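You operate a simulated robot arm through the tools that you are given. There is no shell and no other tool.

The job below is to be done with a simulated robot arm. You get a single attempt, and the scene is never put back.

TASK
Put things in order on the top of the prep bench. At the end: the white wiping pad from the top of the prep bench stands where the blue drip cup stood; the red weight stands where the grey canister stood; the blue drip cup stands where the blue pad stood; the blue pad from the top of the prep bench is in the silver bowl; the grey canister from the top of the prep bench stands where the white wiping pad stood; whatever was shut is shut again. Leave all else as you found it, and nothing knocked over.

It is judged by the outcome, as a careful person would: the job done as asked, and still so three seconds after it is handed in. It fails if anything else is knocked over, pushed out of place, dropped, spilled or broken.

THE ROBOT
A 6-joint arm with a two-finger parallel gripper, fixed in place. Base frame: the origin is at the foot of the arm, x ahead of it, y to its left, z up; the work surface is at about z = 0. Readings come in cm, degrees, newtons and seconds.
With the tool pointing down near the work surface it reaches from about 14 to 58 cm from the base axis. Its first joint turns from -66.0 to 66.0 degrees. Payload 2.1 kg.
Tool frame: the origin (TCP) lies between the finger pads and is the grasp point; the fingertips stand 3 cm ahead of it; z points along the fingers, y is the line along which they close. The gripper opens to 9.4 cm. The fingers are 2.8 cm wide and 1 cm thick; the gripper's body (5 by 9.6 cm) begins 5.5 cm behind the TCP.
Orientation is that of the tool frame in the base frame, as [roll, pitch, yaw] about the fixed x, y, z axes, in that order (R = Rz(yaw) Ry(pitch) Rx(roll)). With the fingers straight down and closing along the base's y, the tool's x points along the base's -x, its y along +y and its z along -z.

THE INTERFACE
- The arm moves only by the tool step_arm. Its arguments are lists of equal length, an entry for each row: "offset": the shift along the tool's x, y, z in mm, a list of three; "angular": the turn, a rotation vector about the tool's x, y, z in degrees, a list of three; "jaw": the opening in per cent of the stroke, from 0 (shut) to 100 (fully open). In form: {"offset": [[dx, dy, dz], ...], "angular": [[rx, ry, rz], ...], "jaw": [jaw, ...]}. A call has 1 to 20 rows; each row shifts and turns the commanded pose from where the row before left it, along the tool's axes as they then stand. A row lasts 0.2 s, in which the tool goes at most 5 cm and 8.6 degrees; a call with a longer step from one row to the next is refused whole, and so is a gripper value outside its range. A pose out of reach is approached as far as the arm can. The call stops where the force on the tool passes 40 N (or 10 N more than at its start, if that is more) or the arm is blocked; 0.2 s more then pass. Each finger travels about 7.2 cm/s and halts on what it meets, pressing with about 41 N; the grip force reading is that of the motor and also rises with nothing between the fingers. The clock runs only during rows and for 0.2 s after the last one: add rows that do not move to give the fingers time. It gives the time, the measured TCP pose, the force on the tool (base axes), the opening and the grip force at its end, in the units of the frame above (readings bear some noise), with the torque about the TCP (base axes, N m) and any sound that the robot's microphone picked up.
- Cameras (640 x 400 px; columns grow to the right, rows downward): "scene" is fixed at [4.01, -36.47, 47.62]; the picture's right is [0.88, -0.48, 0.00], its down [-0.31, -0.56, -0.77] and it looks along [0.37, 0.68, -0.64] (base axes); focal length 220 px, centre (320, 200). "wrist" rides on the gripper at [7.6, 1.4, -10.2] in the tool frame; the picture's right is [-0.18, 0.98, 0.00], its down [-0.75, -0.14, -0.64] and it looks along [-0.63, -0.12, 0.77] (tool axes); focal length 243 px, centre (320, 200). There is no depth. A picture from a camera that has moved, and an enlarged one, comes with that camera's place and axes in the base frame and with its lens.
- snapshot(camera): a new picture of that camera. It takes no simulated time.
- close_up(camera, box): a new picture of the part [left, top, right, bottom] of that camera's present view, enlarged. It takes no simulated time.
- finish_job(): hands the job in; it is judged then, once.

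Places have to be worked out from the pictures, the camera data and where the tool is seen. Open the gripper and draw the arm clear of the work before you hand the job in, unless the task says otherwise.

The tools are called after ">>>" by a JSON object that holds its "name" and its "arguments". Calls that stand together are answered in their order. step_arm: Moves the arm, as the interface text tells. Its arguments: {"type":"object","properties":{"offset":{"type":"array"},"angular":{"type":"array"},"jaw":{"type":"array"}},"required":["offset","angular","jaw"]} The other tools are called the same way: snapshot (camera) takes a picture; close_up (camera, box) takes an enlarged picture of a part of a camera's view; finish_job () hands the job in.

At the start:

```text
clock: 0.0
eef_pos: [30.96, -1.7, 33.73]
tool_rot: [-179.9, 0.0, 180.0]
ft_force: [0.5, -0.8, 0.3]
moment: [0.0, -0.02, -0.04]
opening: 9.38
grip_force: 0.0
```

scene: 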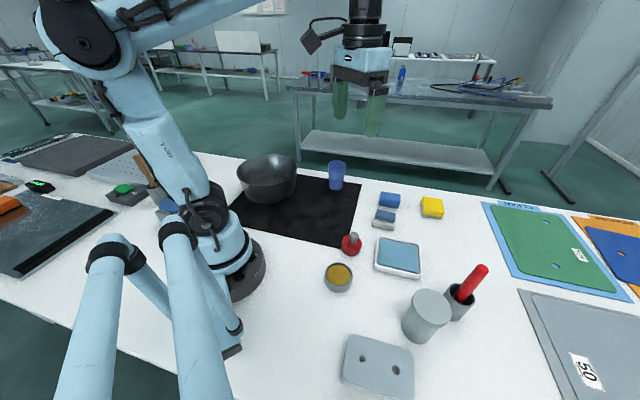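
wrist: 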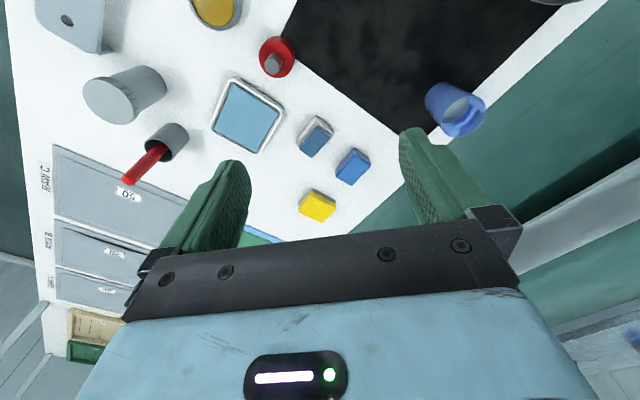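

I'll begin by looking at the objects on the bench more closely before moving anything.

>>> {"name": "close_up", "arguments": {"camera": "scene", "box": [220, 130, 480, 293]}}

>>> {"name": "close_up", "arguments": {"camera": "scene", "box": [320, 230, 560, 380]}}

>>> {"name": "close_up", "arguments": {"camera": "scene", "box": [0, 120, 260, 283]}}

>>> {"name": "close_up", "arguments": {"camera": "wrist", "box": [40, 0, 360, 200]}}

>>> {"name": "close_up", "arguments": {"camera": "wrist", "box": [280, 60, 600, 260]}}

```text
2.45 times, centred on (350, 212) of scene
camera zoom: at [4.01, -36.47, 47.62], right [0.88, -0.48, 0.0], down [-0.31, -0.56, -0.77], along [0.37, 0.68, -0.64], focal length 541 px, centre (246, 172)
```

zoom: 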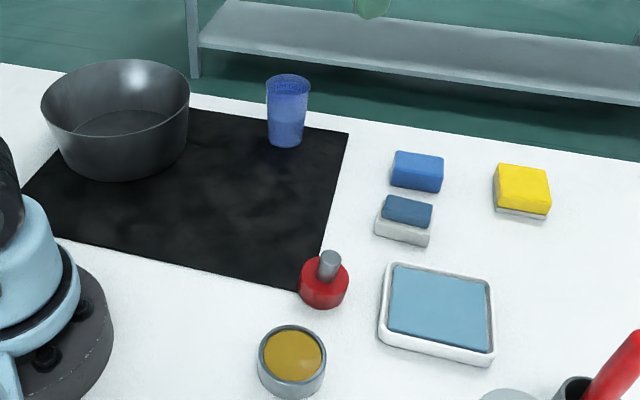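

```text
2.67 times, centred on (440, 305) of scene
camera zoom: at [4.01, -36.47, 47.62], right [0.88, -0.48, 0.0], down [-0.31, -0.56, -0.77], along [0.37, 0.68, -0.64], focal length 588 px, centre (0, -80)
```

zoom: 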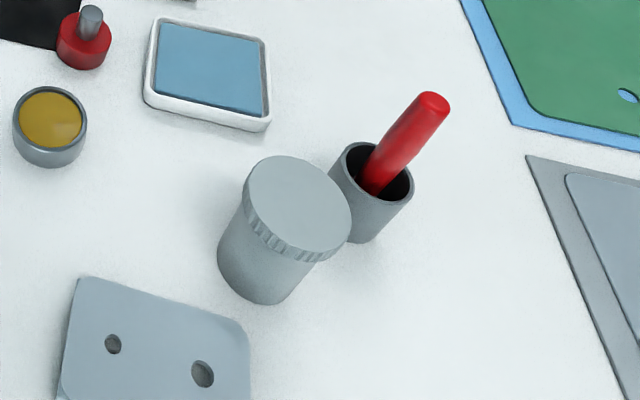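

```text
2.45 times, centred on (130, 202) of scene
camera zoom: at [4.01, -36.47, 47.62], right [0.88, -0.48, 0.0], down [-0.31, -0.56, -0.77], along [0.37, 0.68, -0.64], focal length 541 px, centre (786, 196)
```

zoom: 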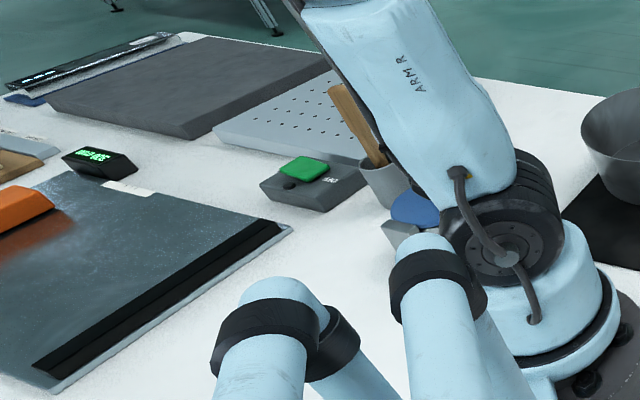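

```text
2.00 times, centred on (200, 100) of wrist
camera zoom: at [23.4, -0.06, 43.82], right [0.18, 0.98, 0.0], down [0.75, -0.14, 0.64], along [0.63, -0.12, -0.77], focal length 485 px, centre (560, 400)
```

zoom: 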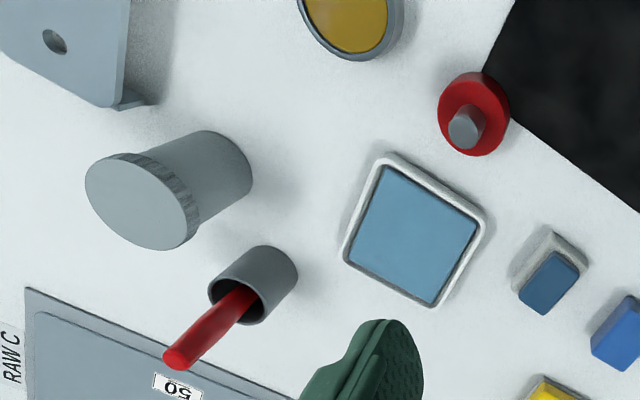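

```text
2.00 times, centred on (440, 160) of wrist
camera zoom: at [23.4, -0.06, 43.82], right [0.18, 0.98, 0.0], down [0.75, -0.14, 0.64], along [0.63, -0.12, -0.77], focal length 485 px, centre (80, 280)
```

zoom: 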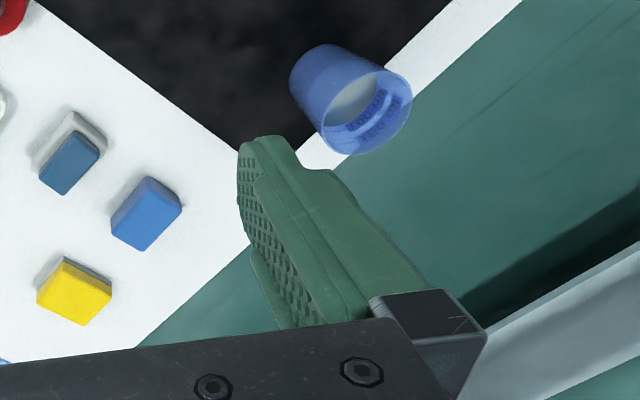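

The blue block, the white/blue block, the yellow block and the white tray could each be read as a "pad", so I'm zooming in further to tell them apart.

>>> {"name": "close_up", "arguments": {"camera": "wrist", "box": [280, 95, 390, 225]}}

>>> {"name": "close_up", "arguments": {"camera": "scene", "box": [360, 180, 460, 242]}}

>>> {"name": "close_up", "arguments": {"camera": "scene", "box": [360, 220, 440, 290]}}

>>> {"name": "close_up", "arguments": {"camera": "scene", "box": [470, 180, 640, 400]}}

>>> {"name": "close_up", "arguments": {"camera": "scene", "box": [230, 145, 360, 226]}}

```text
3.08 times, centred on (335, 160) of wrist
camera zoom: at [23.4, -0.06, 43.82], right [0.18, 0.98, 0.0], down [0.75, -0.14, 0.64], along [0.63, -0.12, -0.77], focal length 746 px, centre (274, 323)
```

zoom: 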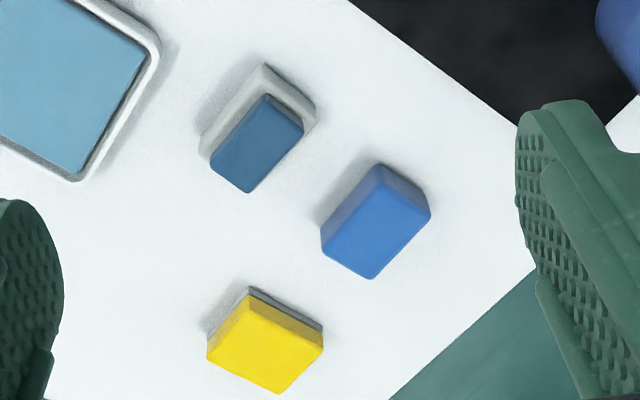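

```text
6.40 times, centred on (410, 211) of scene
camera zoom: at [4.01, -36.47, 47.62], right [0.88, -0.48, 0.0], down [-0.31, -0.56, -0.77], along [0.37, 0.68, -0.64], focal length 1410 px, centre (-256, 130)
```

zoom: 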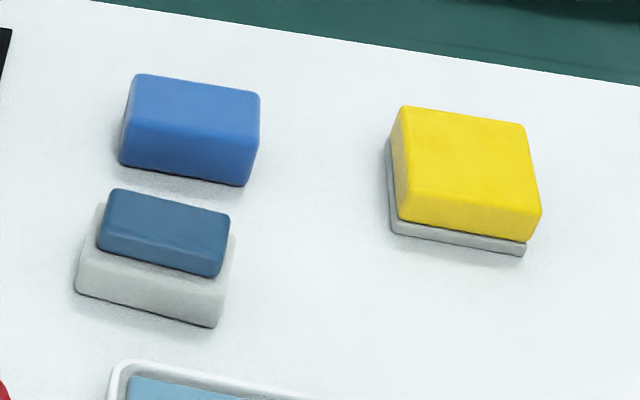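

```text
5.71 times, centred on (400, 255) of scene
camera zoom: at [4.01, -36.47, 47.62], right [0.88, -0.48, 0.0], down [-0.31, -0.56, -0.77], along [0.37, 0.68, -0.64], focal length 1259 px, centre (-137, -114)
```

zoom: 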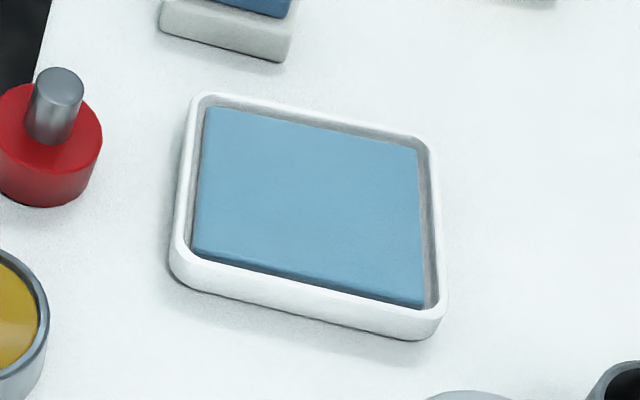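

```text
1.82 times, centred on (555, 290) of scene
camera zoom: at [4.01, -36.47, 47.62], right [0.88, -0.48, 0.0], down [-0.31, -0.56, -0.77], along [0.37, 0.68, -0.64], focal length 401 px, centre (-107, 36)
```

zoom: 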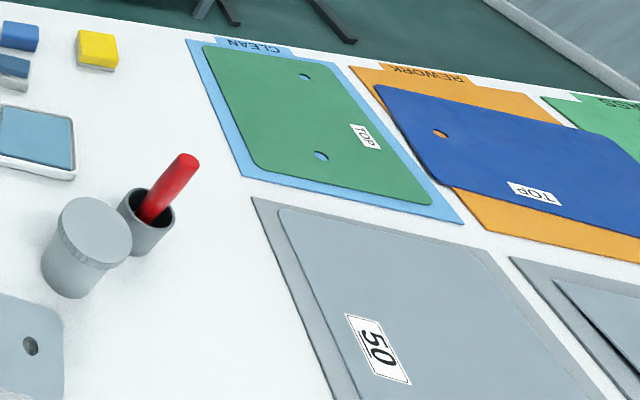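

```text
4.92 times, centred on (295, 186) of scene
camera zoom: at [4.01, -36.47, 47.62], right [0.88, -0.48, 0.0], down [-0.31, -0.56, -0.77], along [0.37, 0.68, -0.64], focal length 1085 px, centre (443, 271)
```

zoom: 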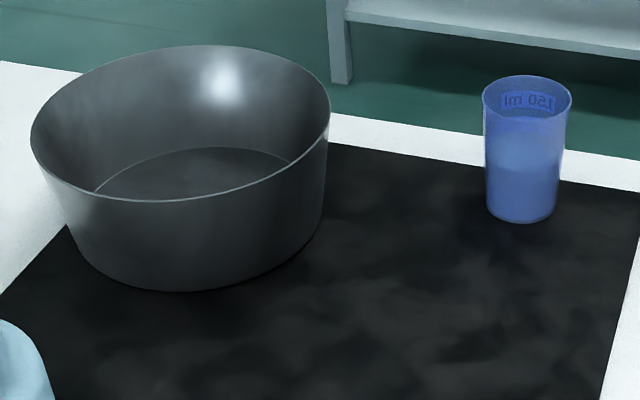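

The blue block is near (50.6, 1.7), with the white-and-blue pad just in front of it; the white tray with a light-blue insert looks like a separate item. I'll take tight zooms from both cameras so I can triangulate each object accurately.

>>> {"name": "close_up", "arguments": {"camera": "scene", "box": [366, 186, 406, 232]}}

>>> {"name": "close_up", "arguments": {"camera": "wrist", "box": [295, 110, 340, 160]}}

>>> {"name": "close_up", "arguments": {"camera": "wrist", "box": [415, 70, 495, 140]}}

>>> {"name": "close_up", "arguments": {"camera": "scene", "box": [310, 150, 365, 200]}}

>>> {"name": "close_up", "arguments": {"camera": "wrist", "box": [70, 50, 200, 190]}}

>>> {"name": "close_up", "arguments": {"camera": "wrist", "box": [250, 25, 305, 85]}}

>>> {"name": "close_up", "arguments": {"camera": "scene", "box": [325, 225, 375, 265]}}

>>> {"name": "close_up", "arguments": {"camera": "scene", "box": [390, 255, 495, 350]}}

```text
8.70 times, centred on (386, 209) of scene
camera zoom: at [4.01, -36.47, 47.62], right [0.88, -0.48, 0.0], down [-0.31, -0.56, -0.77], along [0.37, 0.68, -0.64], focal length 1916 px, centre (-254, 122)
```

zoom: 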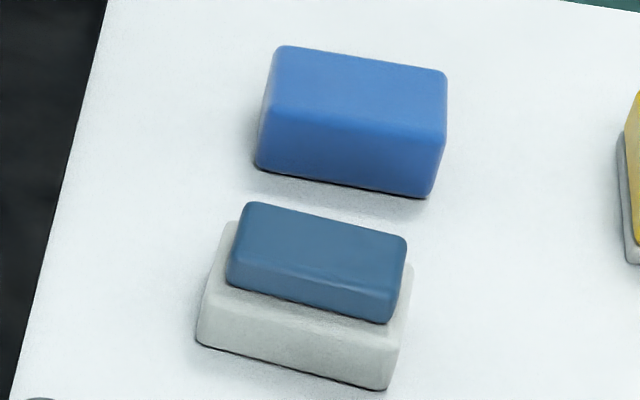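

```text
8.00 times, centred on (318, 135) of wrist
camera zoom: at [23.4, -0.06, 43.82], right [0.18, 0.98, 0.0], down [0.75, -0.14, 0.64], along [0.63, -0.12, -0.77], focal length 1941 px, centre (340, 720)
```

zoom: 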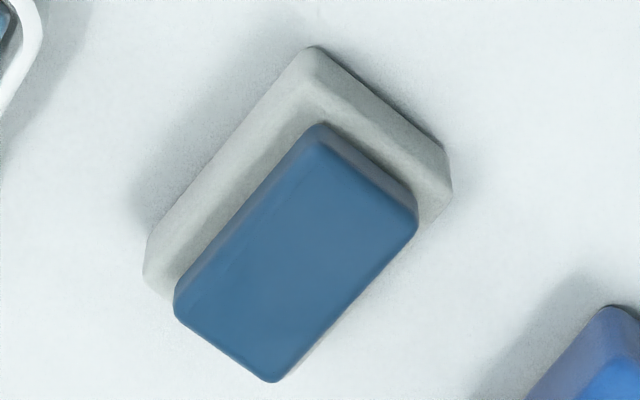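

```text
5.71 times, centred on (455, 105) of wrist
camera zoom: at [23.4, -0.06, 43.82], right [0.18, 0.98, 0.0], down [0.75, -0.14, 0.64], along [0.63, -0.12, -0.77], focal length 1386 px, centre (-451, 743)
```

zoom: 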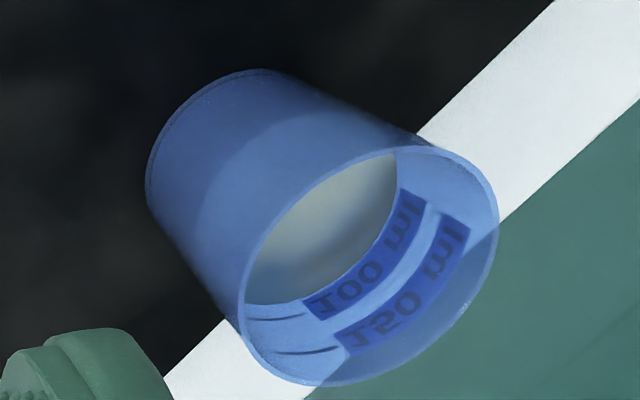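

```text
8.00 times, centred on (338, 175) of scene
camera zoom: at [4.01, -36.47, 47.62], right [0.88, -0.48, 0.0], down [-0.31, -0.56, -0.77], along [0.37, 0.68, -0.64], focal length 1763 px, centre (180, 400)
```

zoom: 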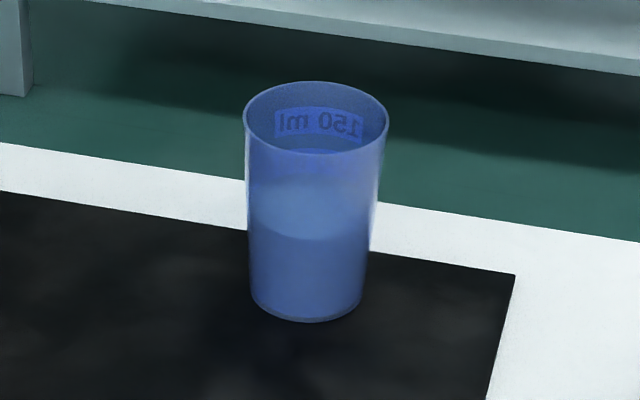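

```text
2.86 times, centred on (135, 120) of wrist
camera zoom: at [23.4, -0.06, 43.82], right [0.18, 0.98, 0.0], down [0.75, -0.14, 0.64], along [0.63, -0.12, -0.77], focal length 693 px, centre (849, 429)
```

zoom: 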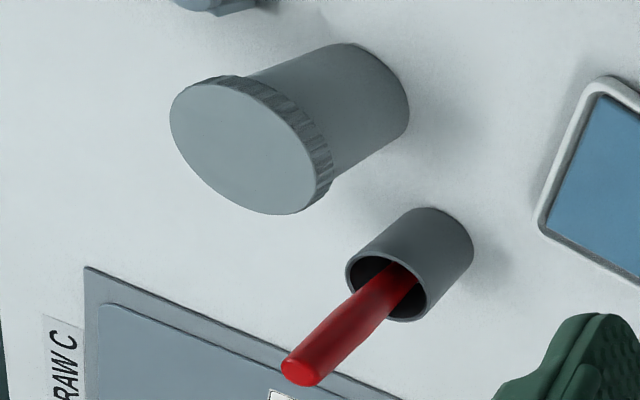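

```text
6.67 times, centred on (278, 55) of wrist
camera zoom: at [23.4, -0.06, 43.82], right [0.18, 0.98, 0.0], down [0.75, -0.14, 0.64], along [0.63, -0.12, -0.77], focal length 1618 px, centre (603, 1167)
```

zoom: 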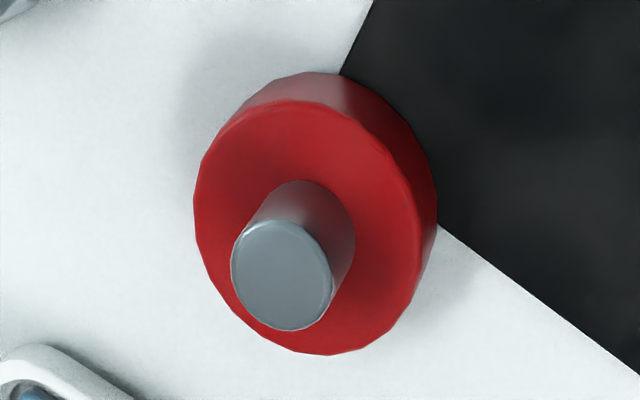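

```text
10.00 times, centred on (350, 245) of scene
camera zoom: at [4.01, -36.47, 47.62], right [0.88, -0.48, 0.0], down [-0.31, -0.56, -0.77], along [0.37, 0.68, -0.64], focal length 2204 px, centre (20, -250)
```

zoom: 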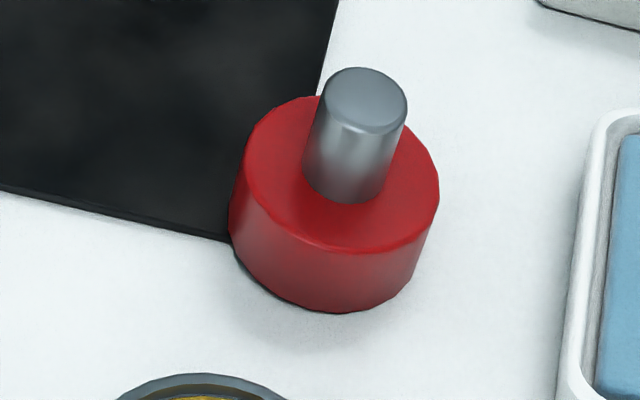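

```text
4.21 times, centred on (442, 302) of scene
camera zoom: at [4.01, -36.47, 47.62], right [0.88, -0.48, 0.0], down [-0.31, -0.56, -0.77], along [0.37, 0.68, -0.64], focal length 928 px, centre (-196, -232)
```

zoom: 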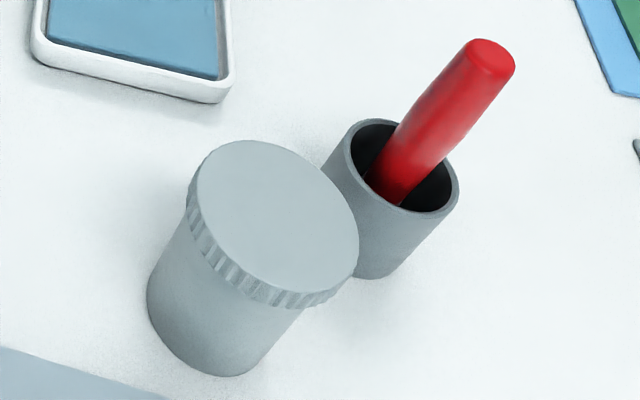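

Measurements agree between the cameras: blue pad ≈(50.6, 1.7), white pad ≈(43.2, -4.7), both with short axes at about 42° to x. The cup (with liquid in it) is ≈(39.7, 17.3), the weight ≈(29.4, -8.0), the canister ≈(28.9, -30.6), and the bowl ≈(18, 28). I'll turn the tool by -46° and hover over the blue pad to check.

>>> {"name": "step_arm", "arguments": {"offset": [[0, 0, 0], [0, 0, 0], [0, 0, 0], [0, 0, 0], [0, 0, 0], [0, 0, 0], [-14, 20.6, 18.75], [-14, 20.6, 18.75], [-14, 20.6, 18.75], [-14, 20.6, 18.75], [-14, 20.6, 18.75], [-14, 20.6, 18.75], [-14, 20.6, 18.75], [-14, 20.6, 18.75], [0, 0, 0], [0, 0, 0]], "angular": [[0, 0, 7.667], [0, 0, 7.667], [0, 0, 7.667], [0, 0, 7.667], [0, 0, 7.667], [0, 0, 7.667], [0, 0, 0], [0, 0, 0], [0, 0, 0], [0, 0, 0], [0, 0, 0], [0, 0, 0], [0, 0, 0], [0, 0, 0], [0, 0, 0], [0, 0, 0]], "jaw": [100, 100, 100, 100, 100, 100, 100, 100, 100, 100, 100, 100, 100, 100, 100, 100]}}

>>> {"name": "snapshot", "arguments": {"camera": "wrist"}}

>>> {"name": "snapshot", "arguments": {"camera": "scene"}}

```text
clock: 3.4
eef_pos: [50.29, 1.9, 18.8]
tool_rot: [180.0, 0.0, 134.1]
ft_force: [-0.6, -0.5, 0.2]
moment: [-0.06, 0.02, -0.01]
opening: 9.42
grip_force: 0.1
```

```text
taken
camera wrist: at [46.18, 8.48, 28.9], right [0.83, 0.55, 0.0], down [0.42, -0.64, 0.64], along [0.35, -0.54, -0.77], focal length 243 px, centre (320, 200)
```

wrist: 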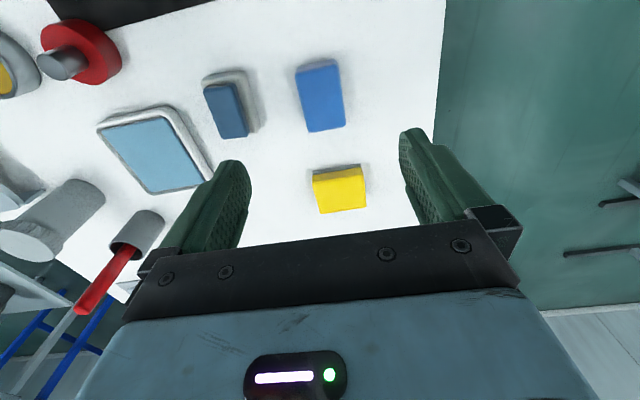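

```text
taken
```

scene: 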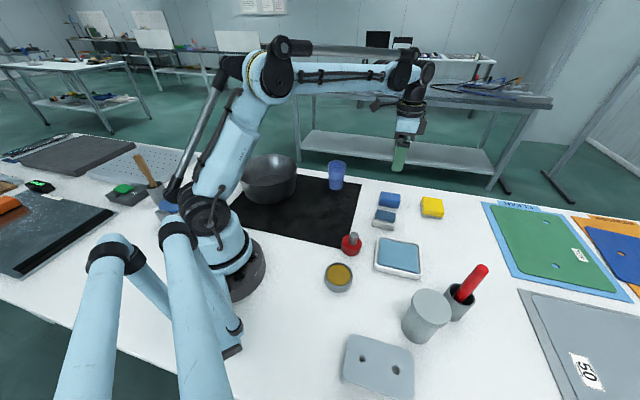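

The hover pose came out as commanded. I'll zoom in on the pads from here to refine their positions and angles.

>>> {"name": "close_up", "arguments": {"camera": "wrist", "box": [280, 45, 370, 145]}}

>>> {"name": "close_up", "arguments": {"camera": "wrist", "box": [190, 55, 270, 150]}}

>>> {"name": "close_up", "arguments": {"camera": "wrist", "box": [90, 95, 230, 205]}}

```text
4.00 times, centred on (325, 95) of wrist
camera zoom: at [46.18, 8.48, 28.9], right [0.83, 0.55, 0.0], down [0.42, -0.64, 0.64], along [0.35, -0.54, -0.77], focal length 970 px, centre (300, 620)
```

zoom: 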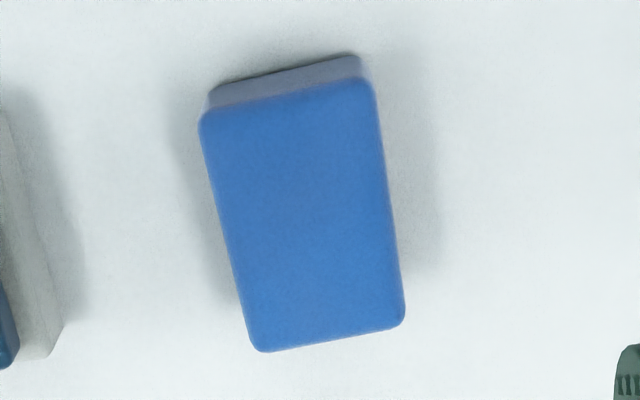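

```text
4.21 times, centred on (230, 102) of wrist
camera zoom: at [46.18, 8.48, 28.9], right [0.83, 0.55, 0.0], down [0.42, -0.64, 0.64], along [0.35, -0.54, -0.77], focal length 1022 px, centre (699, 610)
```

zoom: 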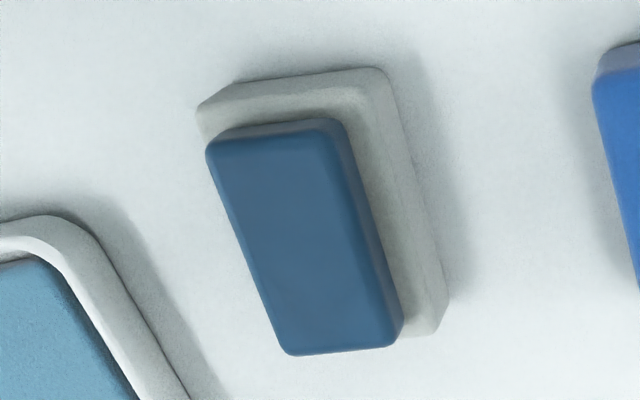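

```text
3.64 times, centred on (160, 150) of wrist
camera zoom: at [46.18, 8.48, 28.9], right [0.83, 0.55, 0.0], down [0.42, -0.64, 0.64], along [0.35, -0.54, -0.77], focal length 882 px, centre (902, 382)
```

zoom: 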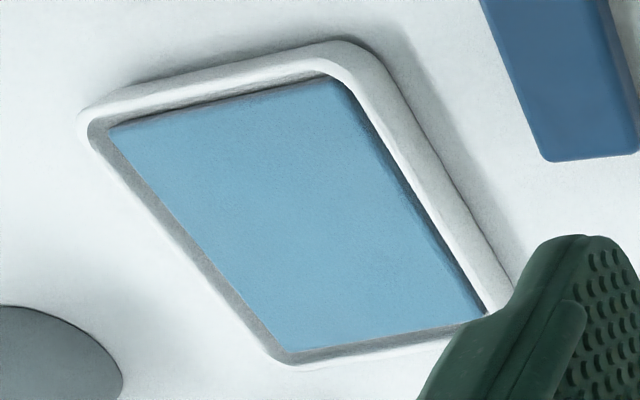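

From here the blue pad's centre is ≈(50.9, 1.6), its long axis is at -45.6° (which matches the tool), and it's about 4.4 cm wide and 2.3 cm high. I'll centre over it, go down to tips at about 0.6 cm and close.

>>> {"name": "step_arm", "arguments": {"offset": [[-6.3, 2.2, 0], [0, 0, 25], [0, 0, 25], [0, 0, 25], [0, 0, 25], [0, 0, 25], [0, 0, 13.5], [0, 0, 13.5], [0, 0, 0]], "angular": [[0, 0, 0], [0, 0, 0], [0, 0, 0], [0, 0, 0], [0, 0, 0], [0, 0, 0], [0, 0, 0], [0, 0, 0], [0, 0, 0]], "jaw": [100, 100, 100, 100, 100, 100, 100, 100, 100]}}

>>> {"name": "snapshot", "arguments": {"camera": "wrist"}}

>>> {"name": "close_up", "arguments": {"camera": "scene", "box": [340, 130, 460, 250]}}

```text
clock: 5.4
eef_pos: [51.13, 1.35, 3.28]
tool_rot: [-179.9, 0.0, 134.0]
ft_force: [-0.1, -0.5, -0.6]
moment: [-0.04, 0.0, -0.02]
opening: 9.4
grip_force: 0.0
```

```text
taken
camera wrist: at [46.89, 7.96, 13.53], right [0.83, 0.55, 0.0], down [0.42, -0.64, 0.64], along [0.35, -0.54, -0.77], focal length 243 px, centre (320, 200)
```

wrist: 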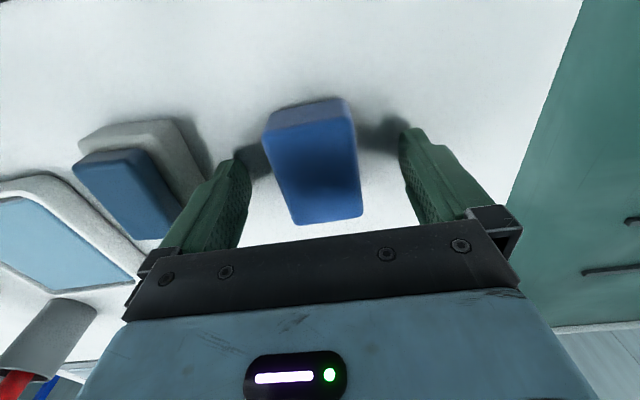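

```text
3.33 times, centred on (400, 190) of scene
camera zoom: at [4.01, -36.47, 47.62], right [0.88, -0.48, 0.0], down [-0.31, -0.56, -0.77], along [0.37, 0.68, -0.64], focal length 735 px, centre (53, 233)
```

zoom: 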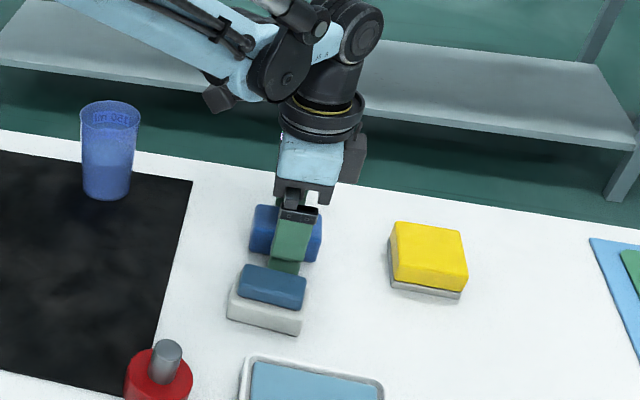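

The fingers are on either side of the blue pad with about equal gaps, and they clear the white pad. Closing now.

>>> {"name": "step_arm", "arguments": {"offset": [[0, 0, 0], [0, 0, 0], [0, 0, 0], [0, 0, 0], [0, 0, 0]], "angular": [[0, 0, 0], [0, 0, 0], [0, 0, 0], [0, 0, 0], [0, 0, 0]], "jaw": [70, 45, 20, 0, 0]}}

>>> {"name": "snapshot", "arguments": {"camera": "wrist"}}

```text
clock: 6.6
eef_pos: [51.09, 1.33, 3.35]
tool_rot: [179.9, 0.0, 134.0]
ft_force: [-0.6, 0.6, 0.3]
moment: [0.02, 0.0, -0.02]
opening: 4.86
grip_force: 41.0
```

```text
taken
camera wrist: at [46.9, 7.97, 13.56], right [0.83, 0.55, 0.0], down [0.42, -0.64, 0.64], along [0.35, -0.54, -0.77], focal length 243 px, centre (320, 200)
```

wrist: 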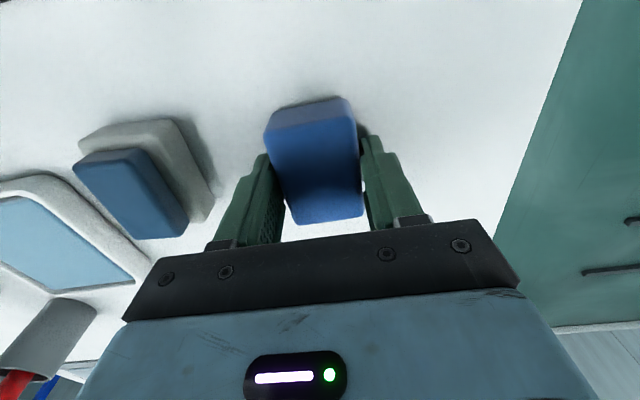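

I have the pad (opening 4.86 cm, 41 N). Lifting straight up, then turning the tool back to yaw 180 for the trip to the bowl.

>>> {"name": "step_arm", "arguments": {"offset": [[0, 0, -8], [0, 0, -20], [0, 0, -30], [0, 0, -35], [0, 0, -35], [0, 0, -37], [0, 0, -15], [0, 0, 0], [0, 0, 0], [0, 0, 0], [0, 0, 0], [0, 0, 0], [0, 0, 0], [0, 0, 0]], "angular": [[0, 0, 0], [0, 0, 0], [0, 0, 0], [0, 0, 0], [0, 0, 0], [0, 0, 0], [0, 0, 0], [0, 0, -7.667], [0, 0, -7.667], [0, 0, -7.667], [0, 0, -7.667], [0, 0, -7.667], [0, 0, -7.667], [0, 0, 0]], "jaw": [0, 0, 0, 0, 0, 0, 0, 0, 0, 0, 0, 0, 0, 0]}}

>>> {"name": "snapshot", "arguments": {"camera": "wrist"}}

>>> {"name": "snapshot", "arguments": {"camera": "scene"}}

```text
clock: 9.6
eef_pos: [51.22, 1.44, 21.46]
tool_rot: [179.9, -0.1, -179.9]
ft_force: [0.6, -0.1, 0.2]
moment: [0.0, 0.02, 0.01]
opening: 0.0
grip_force: 33.2
```

```text
taken
camera wrist: at [43.65, 3.04, 31.63], right [0.18, 0.98, 0.0], down [0.75, -0.14, 0.64], along [0.63, -0.12, -0.77], focal length 243 px, centre (320, 200)
```

wrist: 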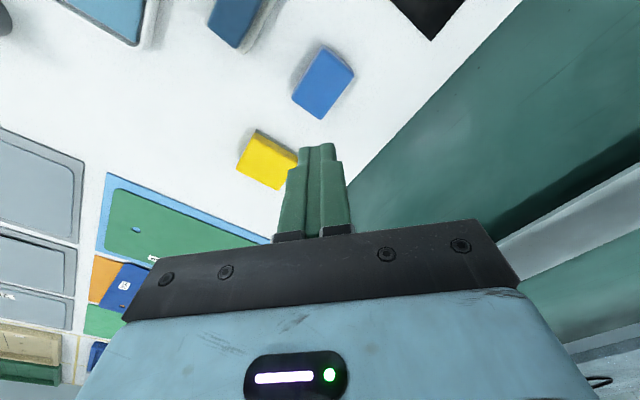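

```text
taken
```

scene: 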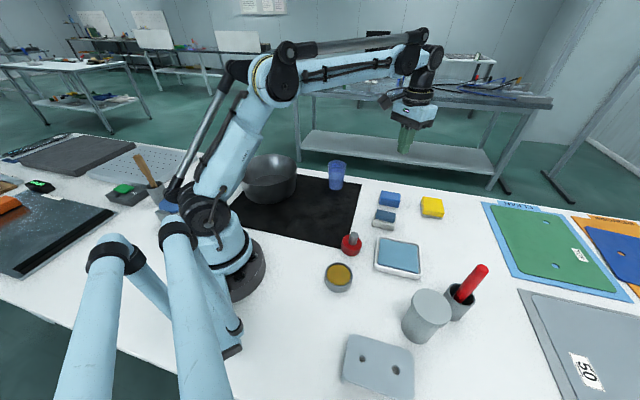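

The pad slipped out during the lift: the jaws are fully shut and the pad is still on the bench. I'll look closely at where it is now and why the grip failed.

>>> {"name": "close_up", "arguments": {"camera": "wrist", "box": [270, 25, 380, 135]}}

>>> {"name": "close_up", "arguments": {"camera": "scene", "box": [366, 180, 446, 232]}}

>>> {"name": "close_up", "arguments": {"camera": "scene", "box": [370, 60, 460, 170]}}

>>> {"name": "close_up", "arguments": {"camera": "wrist", "box": [240, 120, 400, 260]}}

```text
3.64 times, centred on (325, 80) of wrist
camera zoom: at [43.65, 3.04, 31.63], right [0.18, 0.98, 0.0], down [0.75, -0.14, 0.64], along [0.63, -0.12, -0.77], focal length 882 px, centre (302, 636)
```

zoom: 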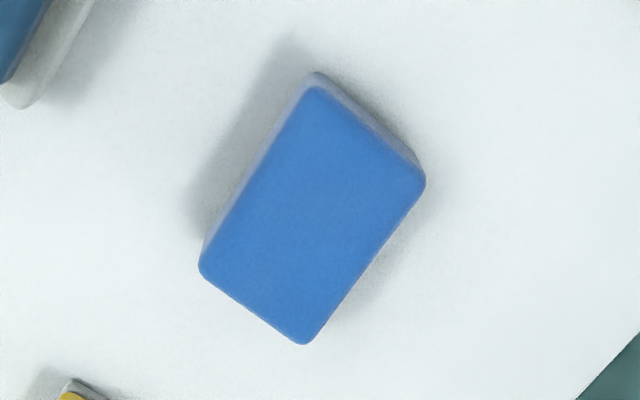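

```text
7.69 times, centred on (406, 206) of scene
camera zoom: at [4.01, -36.47, 47.62], right [0.88, -0.48, 0.0], down [-0.31, -0.56, -0.77], along [0.37, 0.68, -0.64], focal length 1695 px, centre (-342, 154)
```

zoom: 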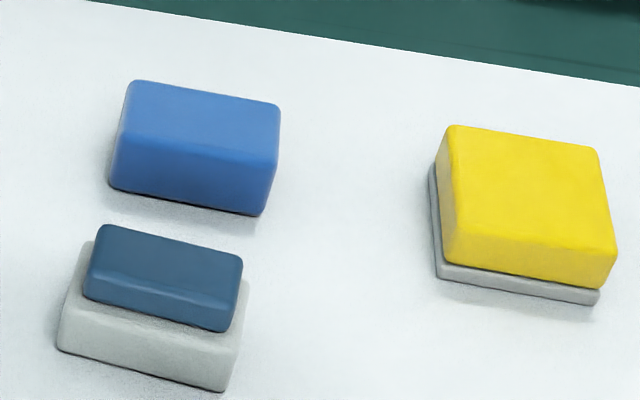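

```text
3.64 times, centred on (415, 115) of scene
camera zoom: at [4.01, -36.47, 47.62], right [0.88, -0.48, 0.0], down [-0.31, -0.56, -0.77], along [0.37, 0.68, -0.64], focal length 801 px, centre (-26, 509)
```

zoom: 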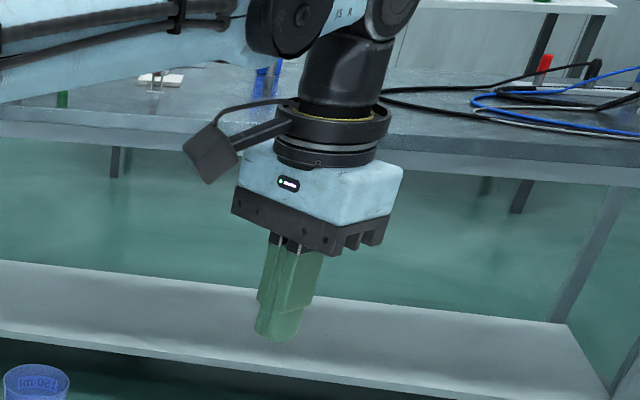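

```text
2.86 times, centred on (320, 190) of wrist
camera zoom: at [43.65, 3.04, 31.63], right [0.18, 0.98, 0.0], down [0.75, -0.14, 0.64], along [0.63, -0.12, -0.77], focal length 693 px, centre (320, 229)
```

zoom: 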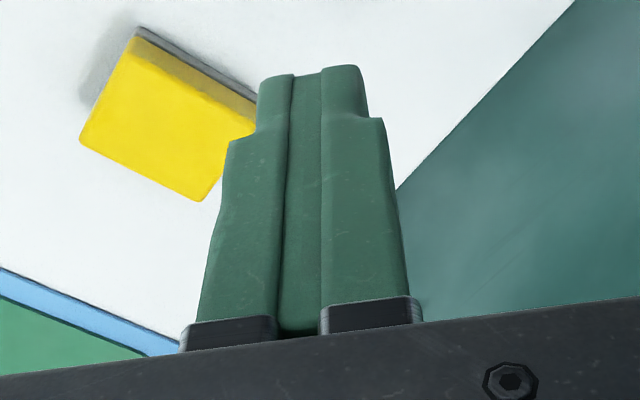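

The pad is still upright, moved only by about 0.4 cm, and now centred at ≈(51.1, 1.95) at the same angle. I'll grip it again a little lower, then lift in tiny steps and watch the readings to see whether it's slippery or heavy.

>>> {"name": "step_arm", "arguments": {"offset": [[0.5, 5, 0], [0, 0, 0], [0, 0, 0], [0, 0, 0], [0, 0, 0], [0, 0, 0], [0, 0, 30], [0, 0, 35], [0, 0, 35], [0, 0, 35], [0, 0, 30], [0, 0, 10], [0, 0, 6], [0, 0, 0]], "angular": [[0, 0, 7.667], [0, 0, 7.667], [0, 0, 7.667], [0, 0, 7.667], [0, 0, 7.667], [0, 0, 7.667], [0, 0, 0], [0, 0, 0], [0, 0, 0], [0, 0, 0], [0, 0, 0], [0, 0, 0], [0, 0, 0], [0, 0, 0]], "jaw": [100, 100, 100, 100, 100, 100, 100, 100, 100, 100, 100, 100, 100, 100]}}

>>> {"name": "snapshot", "arguments": {"camera": "wrist"}}

```text
clock: 12.6
eef_pos: [50.98, 1.88, 3.45]
tool_rot: [180.0, 0.0, 134.1]
ft_force: [-0.3, 0.7, -0.1]
moment: [0.04, 0.0, 0.02]
opening: 9.39
grip_force: 0.1
```

```text
taken
camera wrist: at [46.93, 8.44, 13.59], right [0.83, 0.55, 0.0], down [0.42, -0.64, 0.64], along [0.35, -0.54, -0.77], focal length 243 px, centre (320, 200)
```

wrist: 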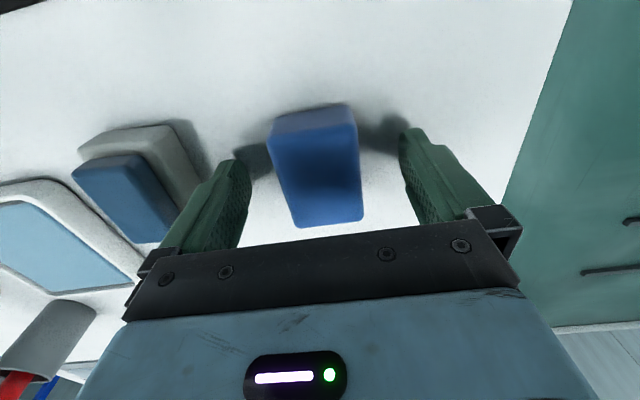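

The pad is centred between the jaws. I'll drop 2 mm, close, then lift only 6 mm in 1–2 mm steps and read the result.

>>> {"name": "step_arm", "arguments": {"offset": [[0, 0, 2], [0, 0, 0], [0, 0, 0], [0, 0, 0], [0, 0, 0], [0, 0, 0], [0, 0, 0]], "angular": [[0, 0, 0], [0, 0, 0], [0, 0, 0], [0, 0, 0], [0, 0, 0], [0, 0, 0], [0, 0, 0]], "jaw": [100, 70, 55, 45, 30, 0, 0]}}

>>> {"name": "snapshot", "arguments": {"camera": "wrist"}}

>>> {"name": "close_up", "arguments": {"camera": "scene", "box": [360, 150, 440, 230]}}

```text
clock: 14.2
eef_pos: [51.09, 1.85, 3.16]
tool_rot: [180.0, 0.1, 134.1]
ft_force: [-0.1, -0.1, -0.1]
moment: [-0.02, 0.01, -0.01]
opening: 4.85
grip_force: 40.9
```

```text
taken
camera wrist: at [47.0, 8.48, 13.41], right [0.83, 0.55, 0.0], down [0.42, -0.64, 0.64], along [0.35, -0.54, -0.77], focal length 243 px, centre (320, 200)
```

wrist: 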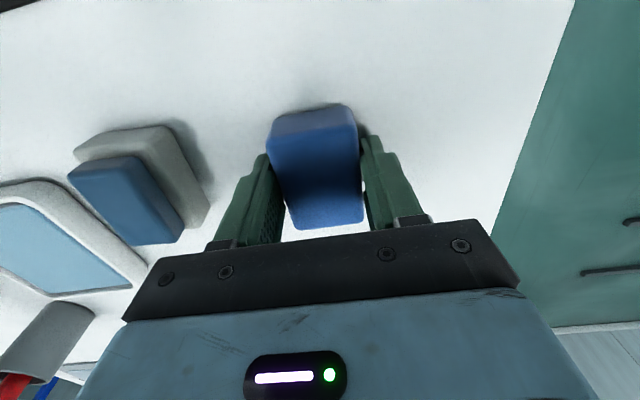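

```text
5.00 times, centred on (400, 190) of scene
camera zoom: at [4.01, -36.47, 47.62], right [0.88, -0.48, 0.0], down [-0.31, -0.56, -0.77], along [0.37, 0.68, -0.64], focal length 1102 px, centre (-80, 250)
```

zoom: 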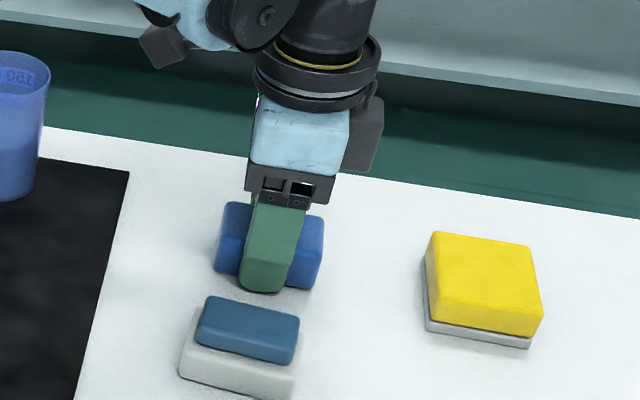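

The grip is firm and central at 4.85 cm. Now a very slow 6 mm lift as a test.

>>> {"name": "step_arm", "arguments": {"offset": [[0, 0, -1], [0, 0, -1], [0, 0, -2], [0, 0, -2], [0, 0, 0]], "angular": [[0, 0, 0], [0, 0, 0], [0, 0, 0], [0, 0, 0], [0, 0, 0]], "jaw": [0, 0, 0, 0, 0]}}

>>> {"name": "close_up", "arguments": {"camera": "scene", "box": [360, 150, 440, 230]}}

>>> {"name": "snapshot", "arguments": {"camera": "wrist"}}

```text
clock: 15.4
eef_pos: [51.1, 1.92, 3.66]
tool_rot: [179.9, 0.0, 134.1]
ft_force: [-0.5, -0.5, -0.6]
moment: [0.01, -0.05, 0.03]
opening: 4.83
grip_force: 40.5
```

```text
5.00 times, centred on (400, 190) of scene
camera zoom: at [4.01, -36.47, 47.62], right [0.88, -0.48, 0.0], down [-0.31, -0.56, -0.77], along [0.37, 0.68, -0.64], focal length 1102 px, centre (-80, 250)
```

zoom: 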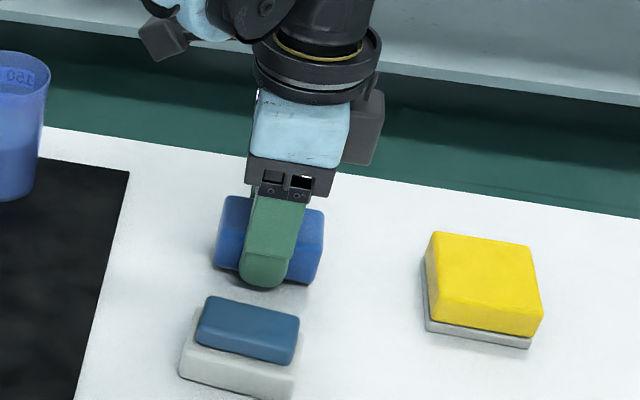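

```text
taken
camera wrist: at [46.92, 8.54, 13.91], right [0.83, 0.55, 0.0], down [0.42, -0.64, 0.64], along [0.35, -0.54, -0.77], focal length 243 px, centre (320, 200)
```

wrist: 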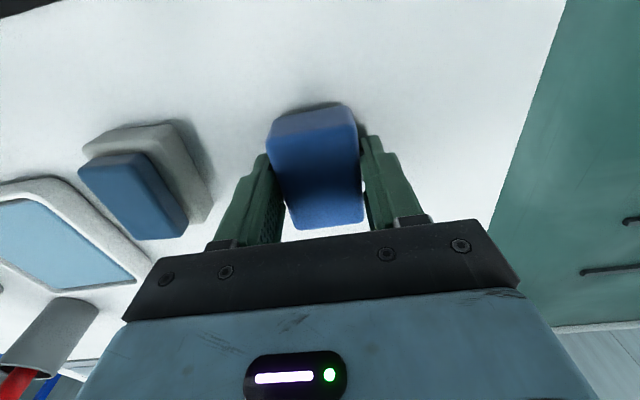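

The pad is rising with the gripper (it hasn't shifted in the wrist view) and it's light. I'll keep lifting gently in small steps and re-check.

>>> {"name": "step_arm", "arguments": {"offset": [[0, 0, -3], [0, 0, -3], [0, 0, -4], [0, 0, -4], [0, 0, -4], [0, 0, -2], [0, 0, 0]], "angular": [[0, 0, 0], [0, 0, 0], [0, 0, 0], [0, 0, 0], [0, 0, 0], [0, 0, 0], [0, 0, 0]], "jaw": [0, 0, 0, 0, 0, 0, 0]}}

>>> {"name": "snapshot", "arguments": {"camera": "wrist"}}

>>> {"name": "close_up", "arguments": {"camera": "scene", "box": [360, 150, 440, 230]}}

```text
clock: 17.0
eef_pos: [51.12, 1.9, 5.76]
tool_rot: [179.9, 0.0, 133.9]
ft_force: [0.1, -0.4, -0.2]
moment: [0.0, -0.02, -0.02]
opening: 4.84
grip_force: 40.8
```

```text
taken
camera wrist: at [46.99, 8.56, 15.92], right [0.83, 0.55, 0.0], down [0.42, -0.64, 0.64], along [0.35, -0.54, -0.77], focal length 243 px, centre (320, 200)
```

wrist: 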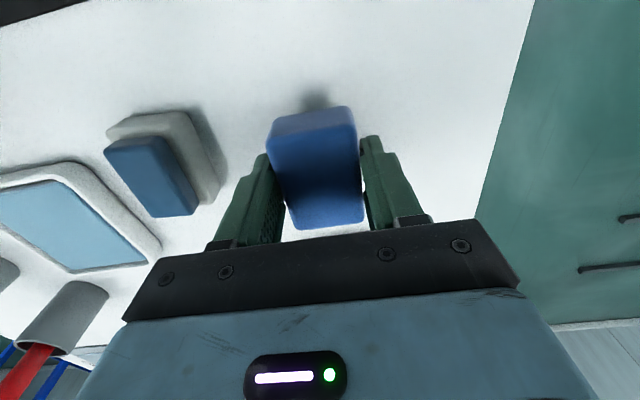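

```text
5.00 times, centred on (400, 190) of scene
camera zoom: at [4.01, -36.47, 47.62], right [0.88, -0.48, 0.0], down [-0.31, -0.56, -0.77], along [0.37, 0.68, -0.64], focal length 1102 px, centre (-80, 250)
```

zoom: 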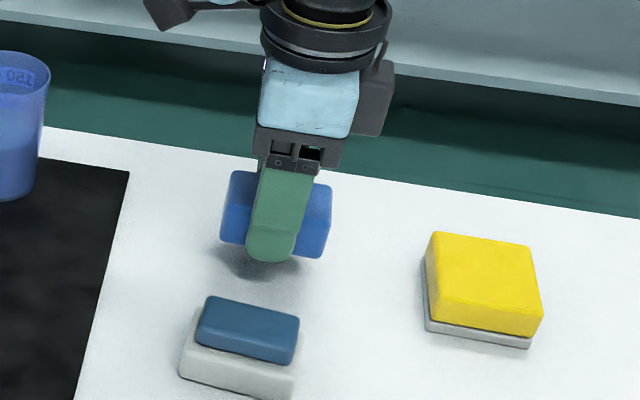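

The pad is held steadily at 2.5 cm up. I'll carry on lifting with a gentle ramp to travel height (TCP z≈15).

>>> {"name": "step_arm", "arguments": {"offset": [[0, 0, -4], [0, 0, -6], [0, 0, -8], [0, 0, -10], [0, 0, -10], [0, 0, -10], [0, 0, -10], [0, 0, -10], [0, 0, -10], [0, 0, -8], [0, 0, -6], [0, 0, -3], [0, 0, 0]], "angular": [[0, 0, 0], [0, 0, 0], [0, 0, 0], [0, 0, 0], [0, 0, 0], [0, 0, 0], [0, 0, 0], [0, 0, 0], [0, 0, 0], [0, 0, 0], [0, 0, 0], [0, 0, 0], [0, 0, 0]], "jaw": [0, 0, 0, 0, 0, 0, 0, 0, 0, 0, 0, 0, 0]}}

>>> {"name": "snapshot", "arguments": {"camera": "wrist"}}

```text
clock: 19.8
eef_pos: [51.19, 1.86, 15.38]
tool_rot: [180.0, 0.0, 134.1]
ft_force: [0.1, 0.0, 0.6]
moment: [-0.01, 0.0, 0.04]
opening: 4.85
grip_force: 40.6
```

```text
taken
camera wrist: at [47.06, 8.6, 25.5], right [0.83, 0.55, 0.0], down [0.42, -0.64, 0.64], along [0.35, -0.54, -0.77], focal length 243 px, centre (320, 200)
```

wrist: 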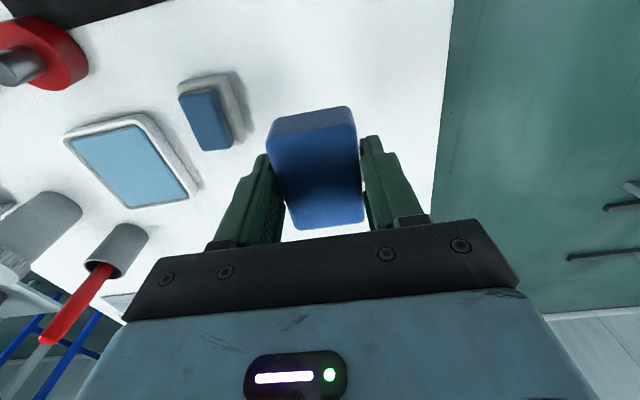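

Still secure at z≈15. Next I'll turn the tool slowly back to yaw 180 (small steps to avoid jerks) before travelling.

>>> {"name": "step_arm", "arguments": {"offset": [[0, 0, 0], [0, 0, 0], [0, 0, 0], [0, 0, 0], [0, 0, 0], [0, 0, 0], [0, 0, 0], [0, 0, 0], [0, 0, 0], [0, 0, 0], [0, 0, 0], [0, 0, 0], [0, 0, 0], [0, 0, 0], [0, 0, 0], [0, 0, 0]], "angular": [[0, 0, -1.5], [0, 0, -2.5], [0, 0, -3.5], [0, 0, -3.5], [0, 0, -3.5], [0, 0, -3.5], [0, 0, -3.5], [0, 0, -3.5], [0, 0, -3.5], [0, 0, -3.5], [0, 0, -3.5], [0, 0, -3.5], [0, 0, -3.0], [0, 0, -2.5], [0, 0, -1.5], [0, 0, 0]], "jaw": [0, 0, 0, 0, 0, 0, 0, 0, 0, 0, 0, 0, 0, 0, 0, 0]}}

>>> {"name": "snapshot", "arguments": {"camera": "wrist"}}

```text
clock: 23.2
eef_pos: [51.09, 2.01, 15.18]
tool_rot: [180.0, 0.0, 179.9]
ft_force: [-0.2, -0.5, -0.5]
moment: [0.0, 0.02, -0.01]
opening: 4.85
grip_force: 40.6
```

```text
taken
camera wrist: at [43.57, 3.5, 25.36], right [0.18, 0.98, 0.0], down [0.75, -0.14, 0.64], along [0.63, -0.12, -0.77], focal length 243 px, centre (320, 200)
```

wrist: 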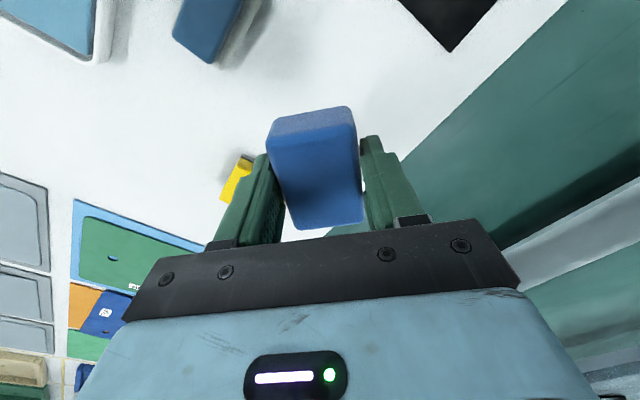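

Held. Now travelling at about 8 cm/s to a waypoint near (35, 8), staying clear of the cup.

>>> {"name": "step_arm", "arguments": {"offset": [[5, 2, 0], [11, 4, 0], [16, 6, 0], [16, 6, 0], [16, 6, 0], [16, 6, 0], [16, 6, 0], [16, 6, 0], [16, 6, 0], [16, 6, 0], [11, 4, 0], [5, 2, 0], [0, 0, 0]], "angular": [[0, 0, 0], [0, 0, 0], [0, 0, 0], [0, 0, 0], [0, 0, 0], [0, 0, 0], [0, 0, 0], [0, 0, 0], [0, 0, 0], [0, 0, 0], [0, 0, 0], [0, 0, 0], [0, 0, 0]], "jaw": [0, 0, 0, 0, 0, 0, 0, 0, 0, 0, 0, 0, 0]}}

>>> {"name": "snapshot", "arguments": {"camera": "wrist"}}

>>> {"name": "snapshot", "arguments": {"camera": "scene"}}

```text
clock: 26.0
eef_pos: [35.11, 7.82, 15.32]
tool_rot: [-179.9, -0.1, 180.0]
ft_force: [-0.7, -0.5, 0.1]
moment: [-0.01, 0.01, 0.03]
opening: 4.84
grip_force: 40.9
```

```text
taken
camera wrist: at [27.61, 9.45, 25.37], right [0.18, 0.98, 0.0], down [0.75, -0.14, 0.64], along [0.63, -0.12, -0.77], focal length 243 px, centre (320, 200)
```

wrist: 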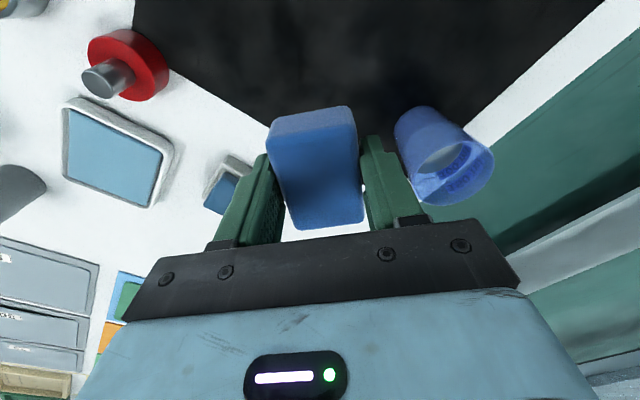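

```text
taken
```

scene: 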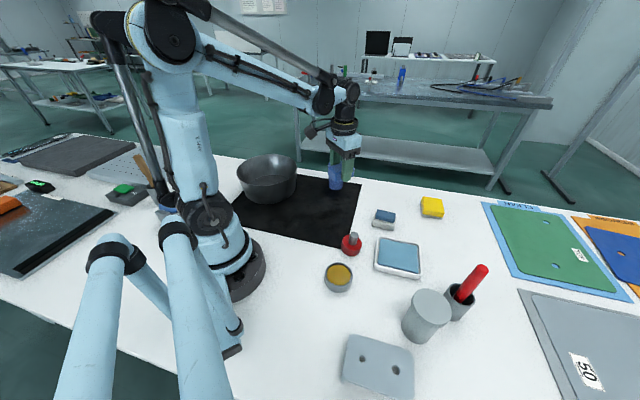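

The pad is still secure. From here the wrist view shows the cup well, so I'll zoom in on it for another position fix before going on.

>>> {"name": "close_up", "arguments": {"camera": "wrist", "box": [380, 90, 510, 220]}}

>>> {"name": "close_up", "arguments": {"camera": "wrist", "box": [70, 15, 190, 115]}}

```text
3.08 times, centred on (445, 155) of wrist
camera zoom: at [27.61, 9.45, 25.37], right [0.18, 0.98, 0.0], down [0.75, -0.14, 0.64], along [0.63, -0.12, -0.77], focal length 746 px, centre (-65, 338)
```

zoom: 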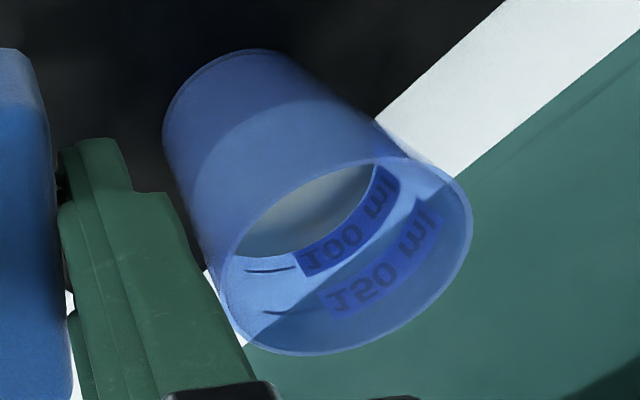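

```text
4.00 times, centred on (130, 65) of wrist
camera zoom: at [27.61, 9.45, 25.37], right [0.18, 0.98, 0.0], down [0.75, -0.14, 0.64], along [0.63, -0.12, -0.77], focal length 970 px, centre (1080, 740)
```

zoom: 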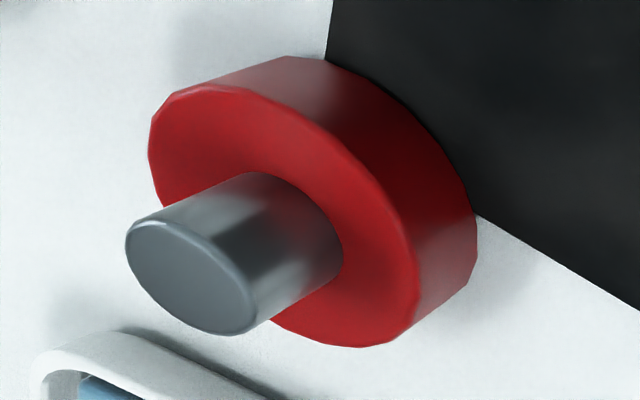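

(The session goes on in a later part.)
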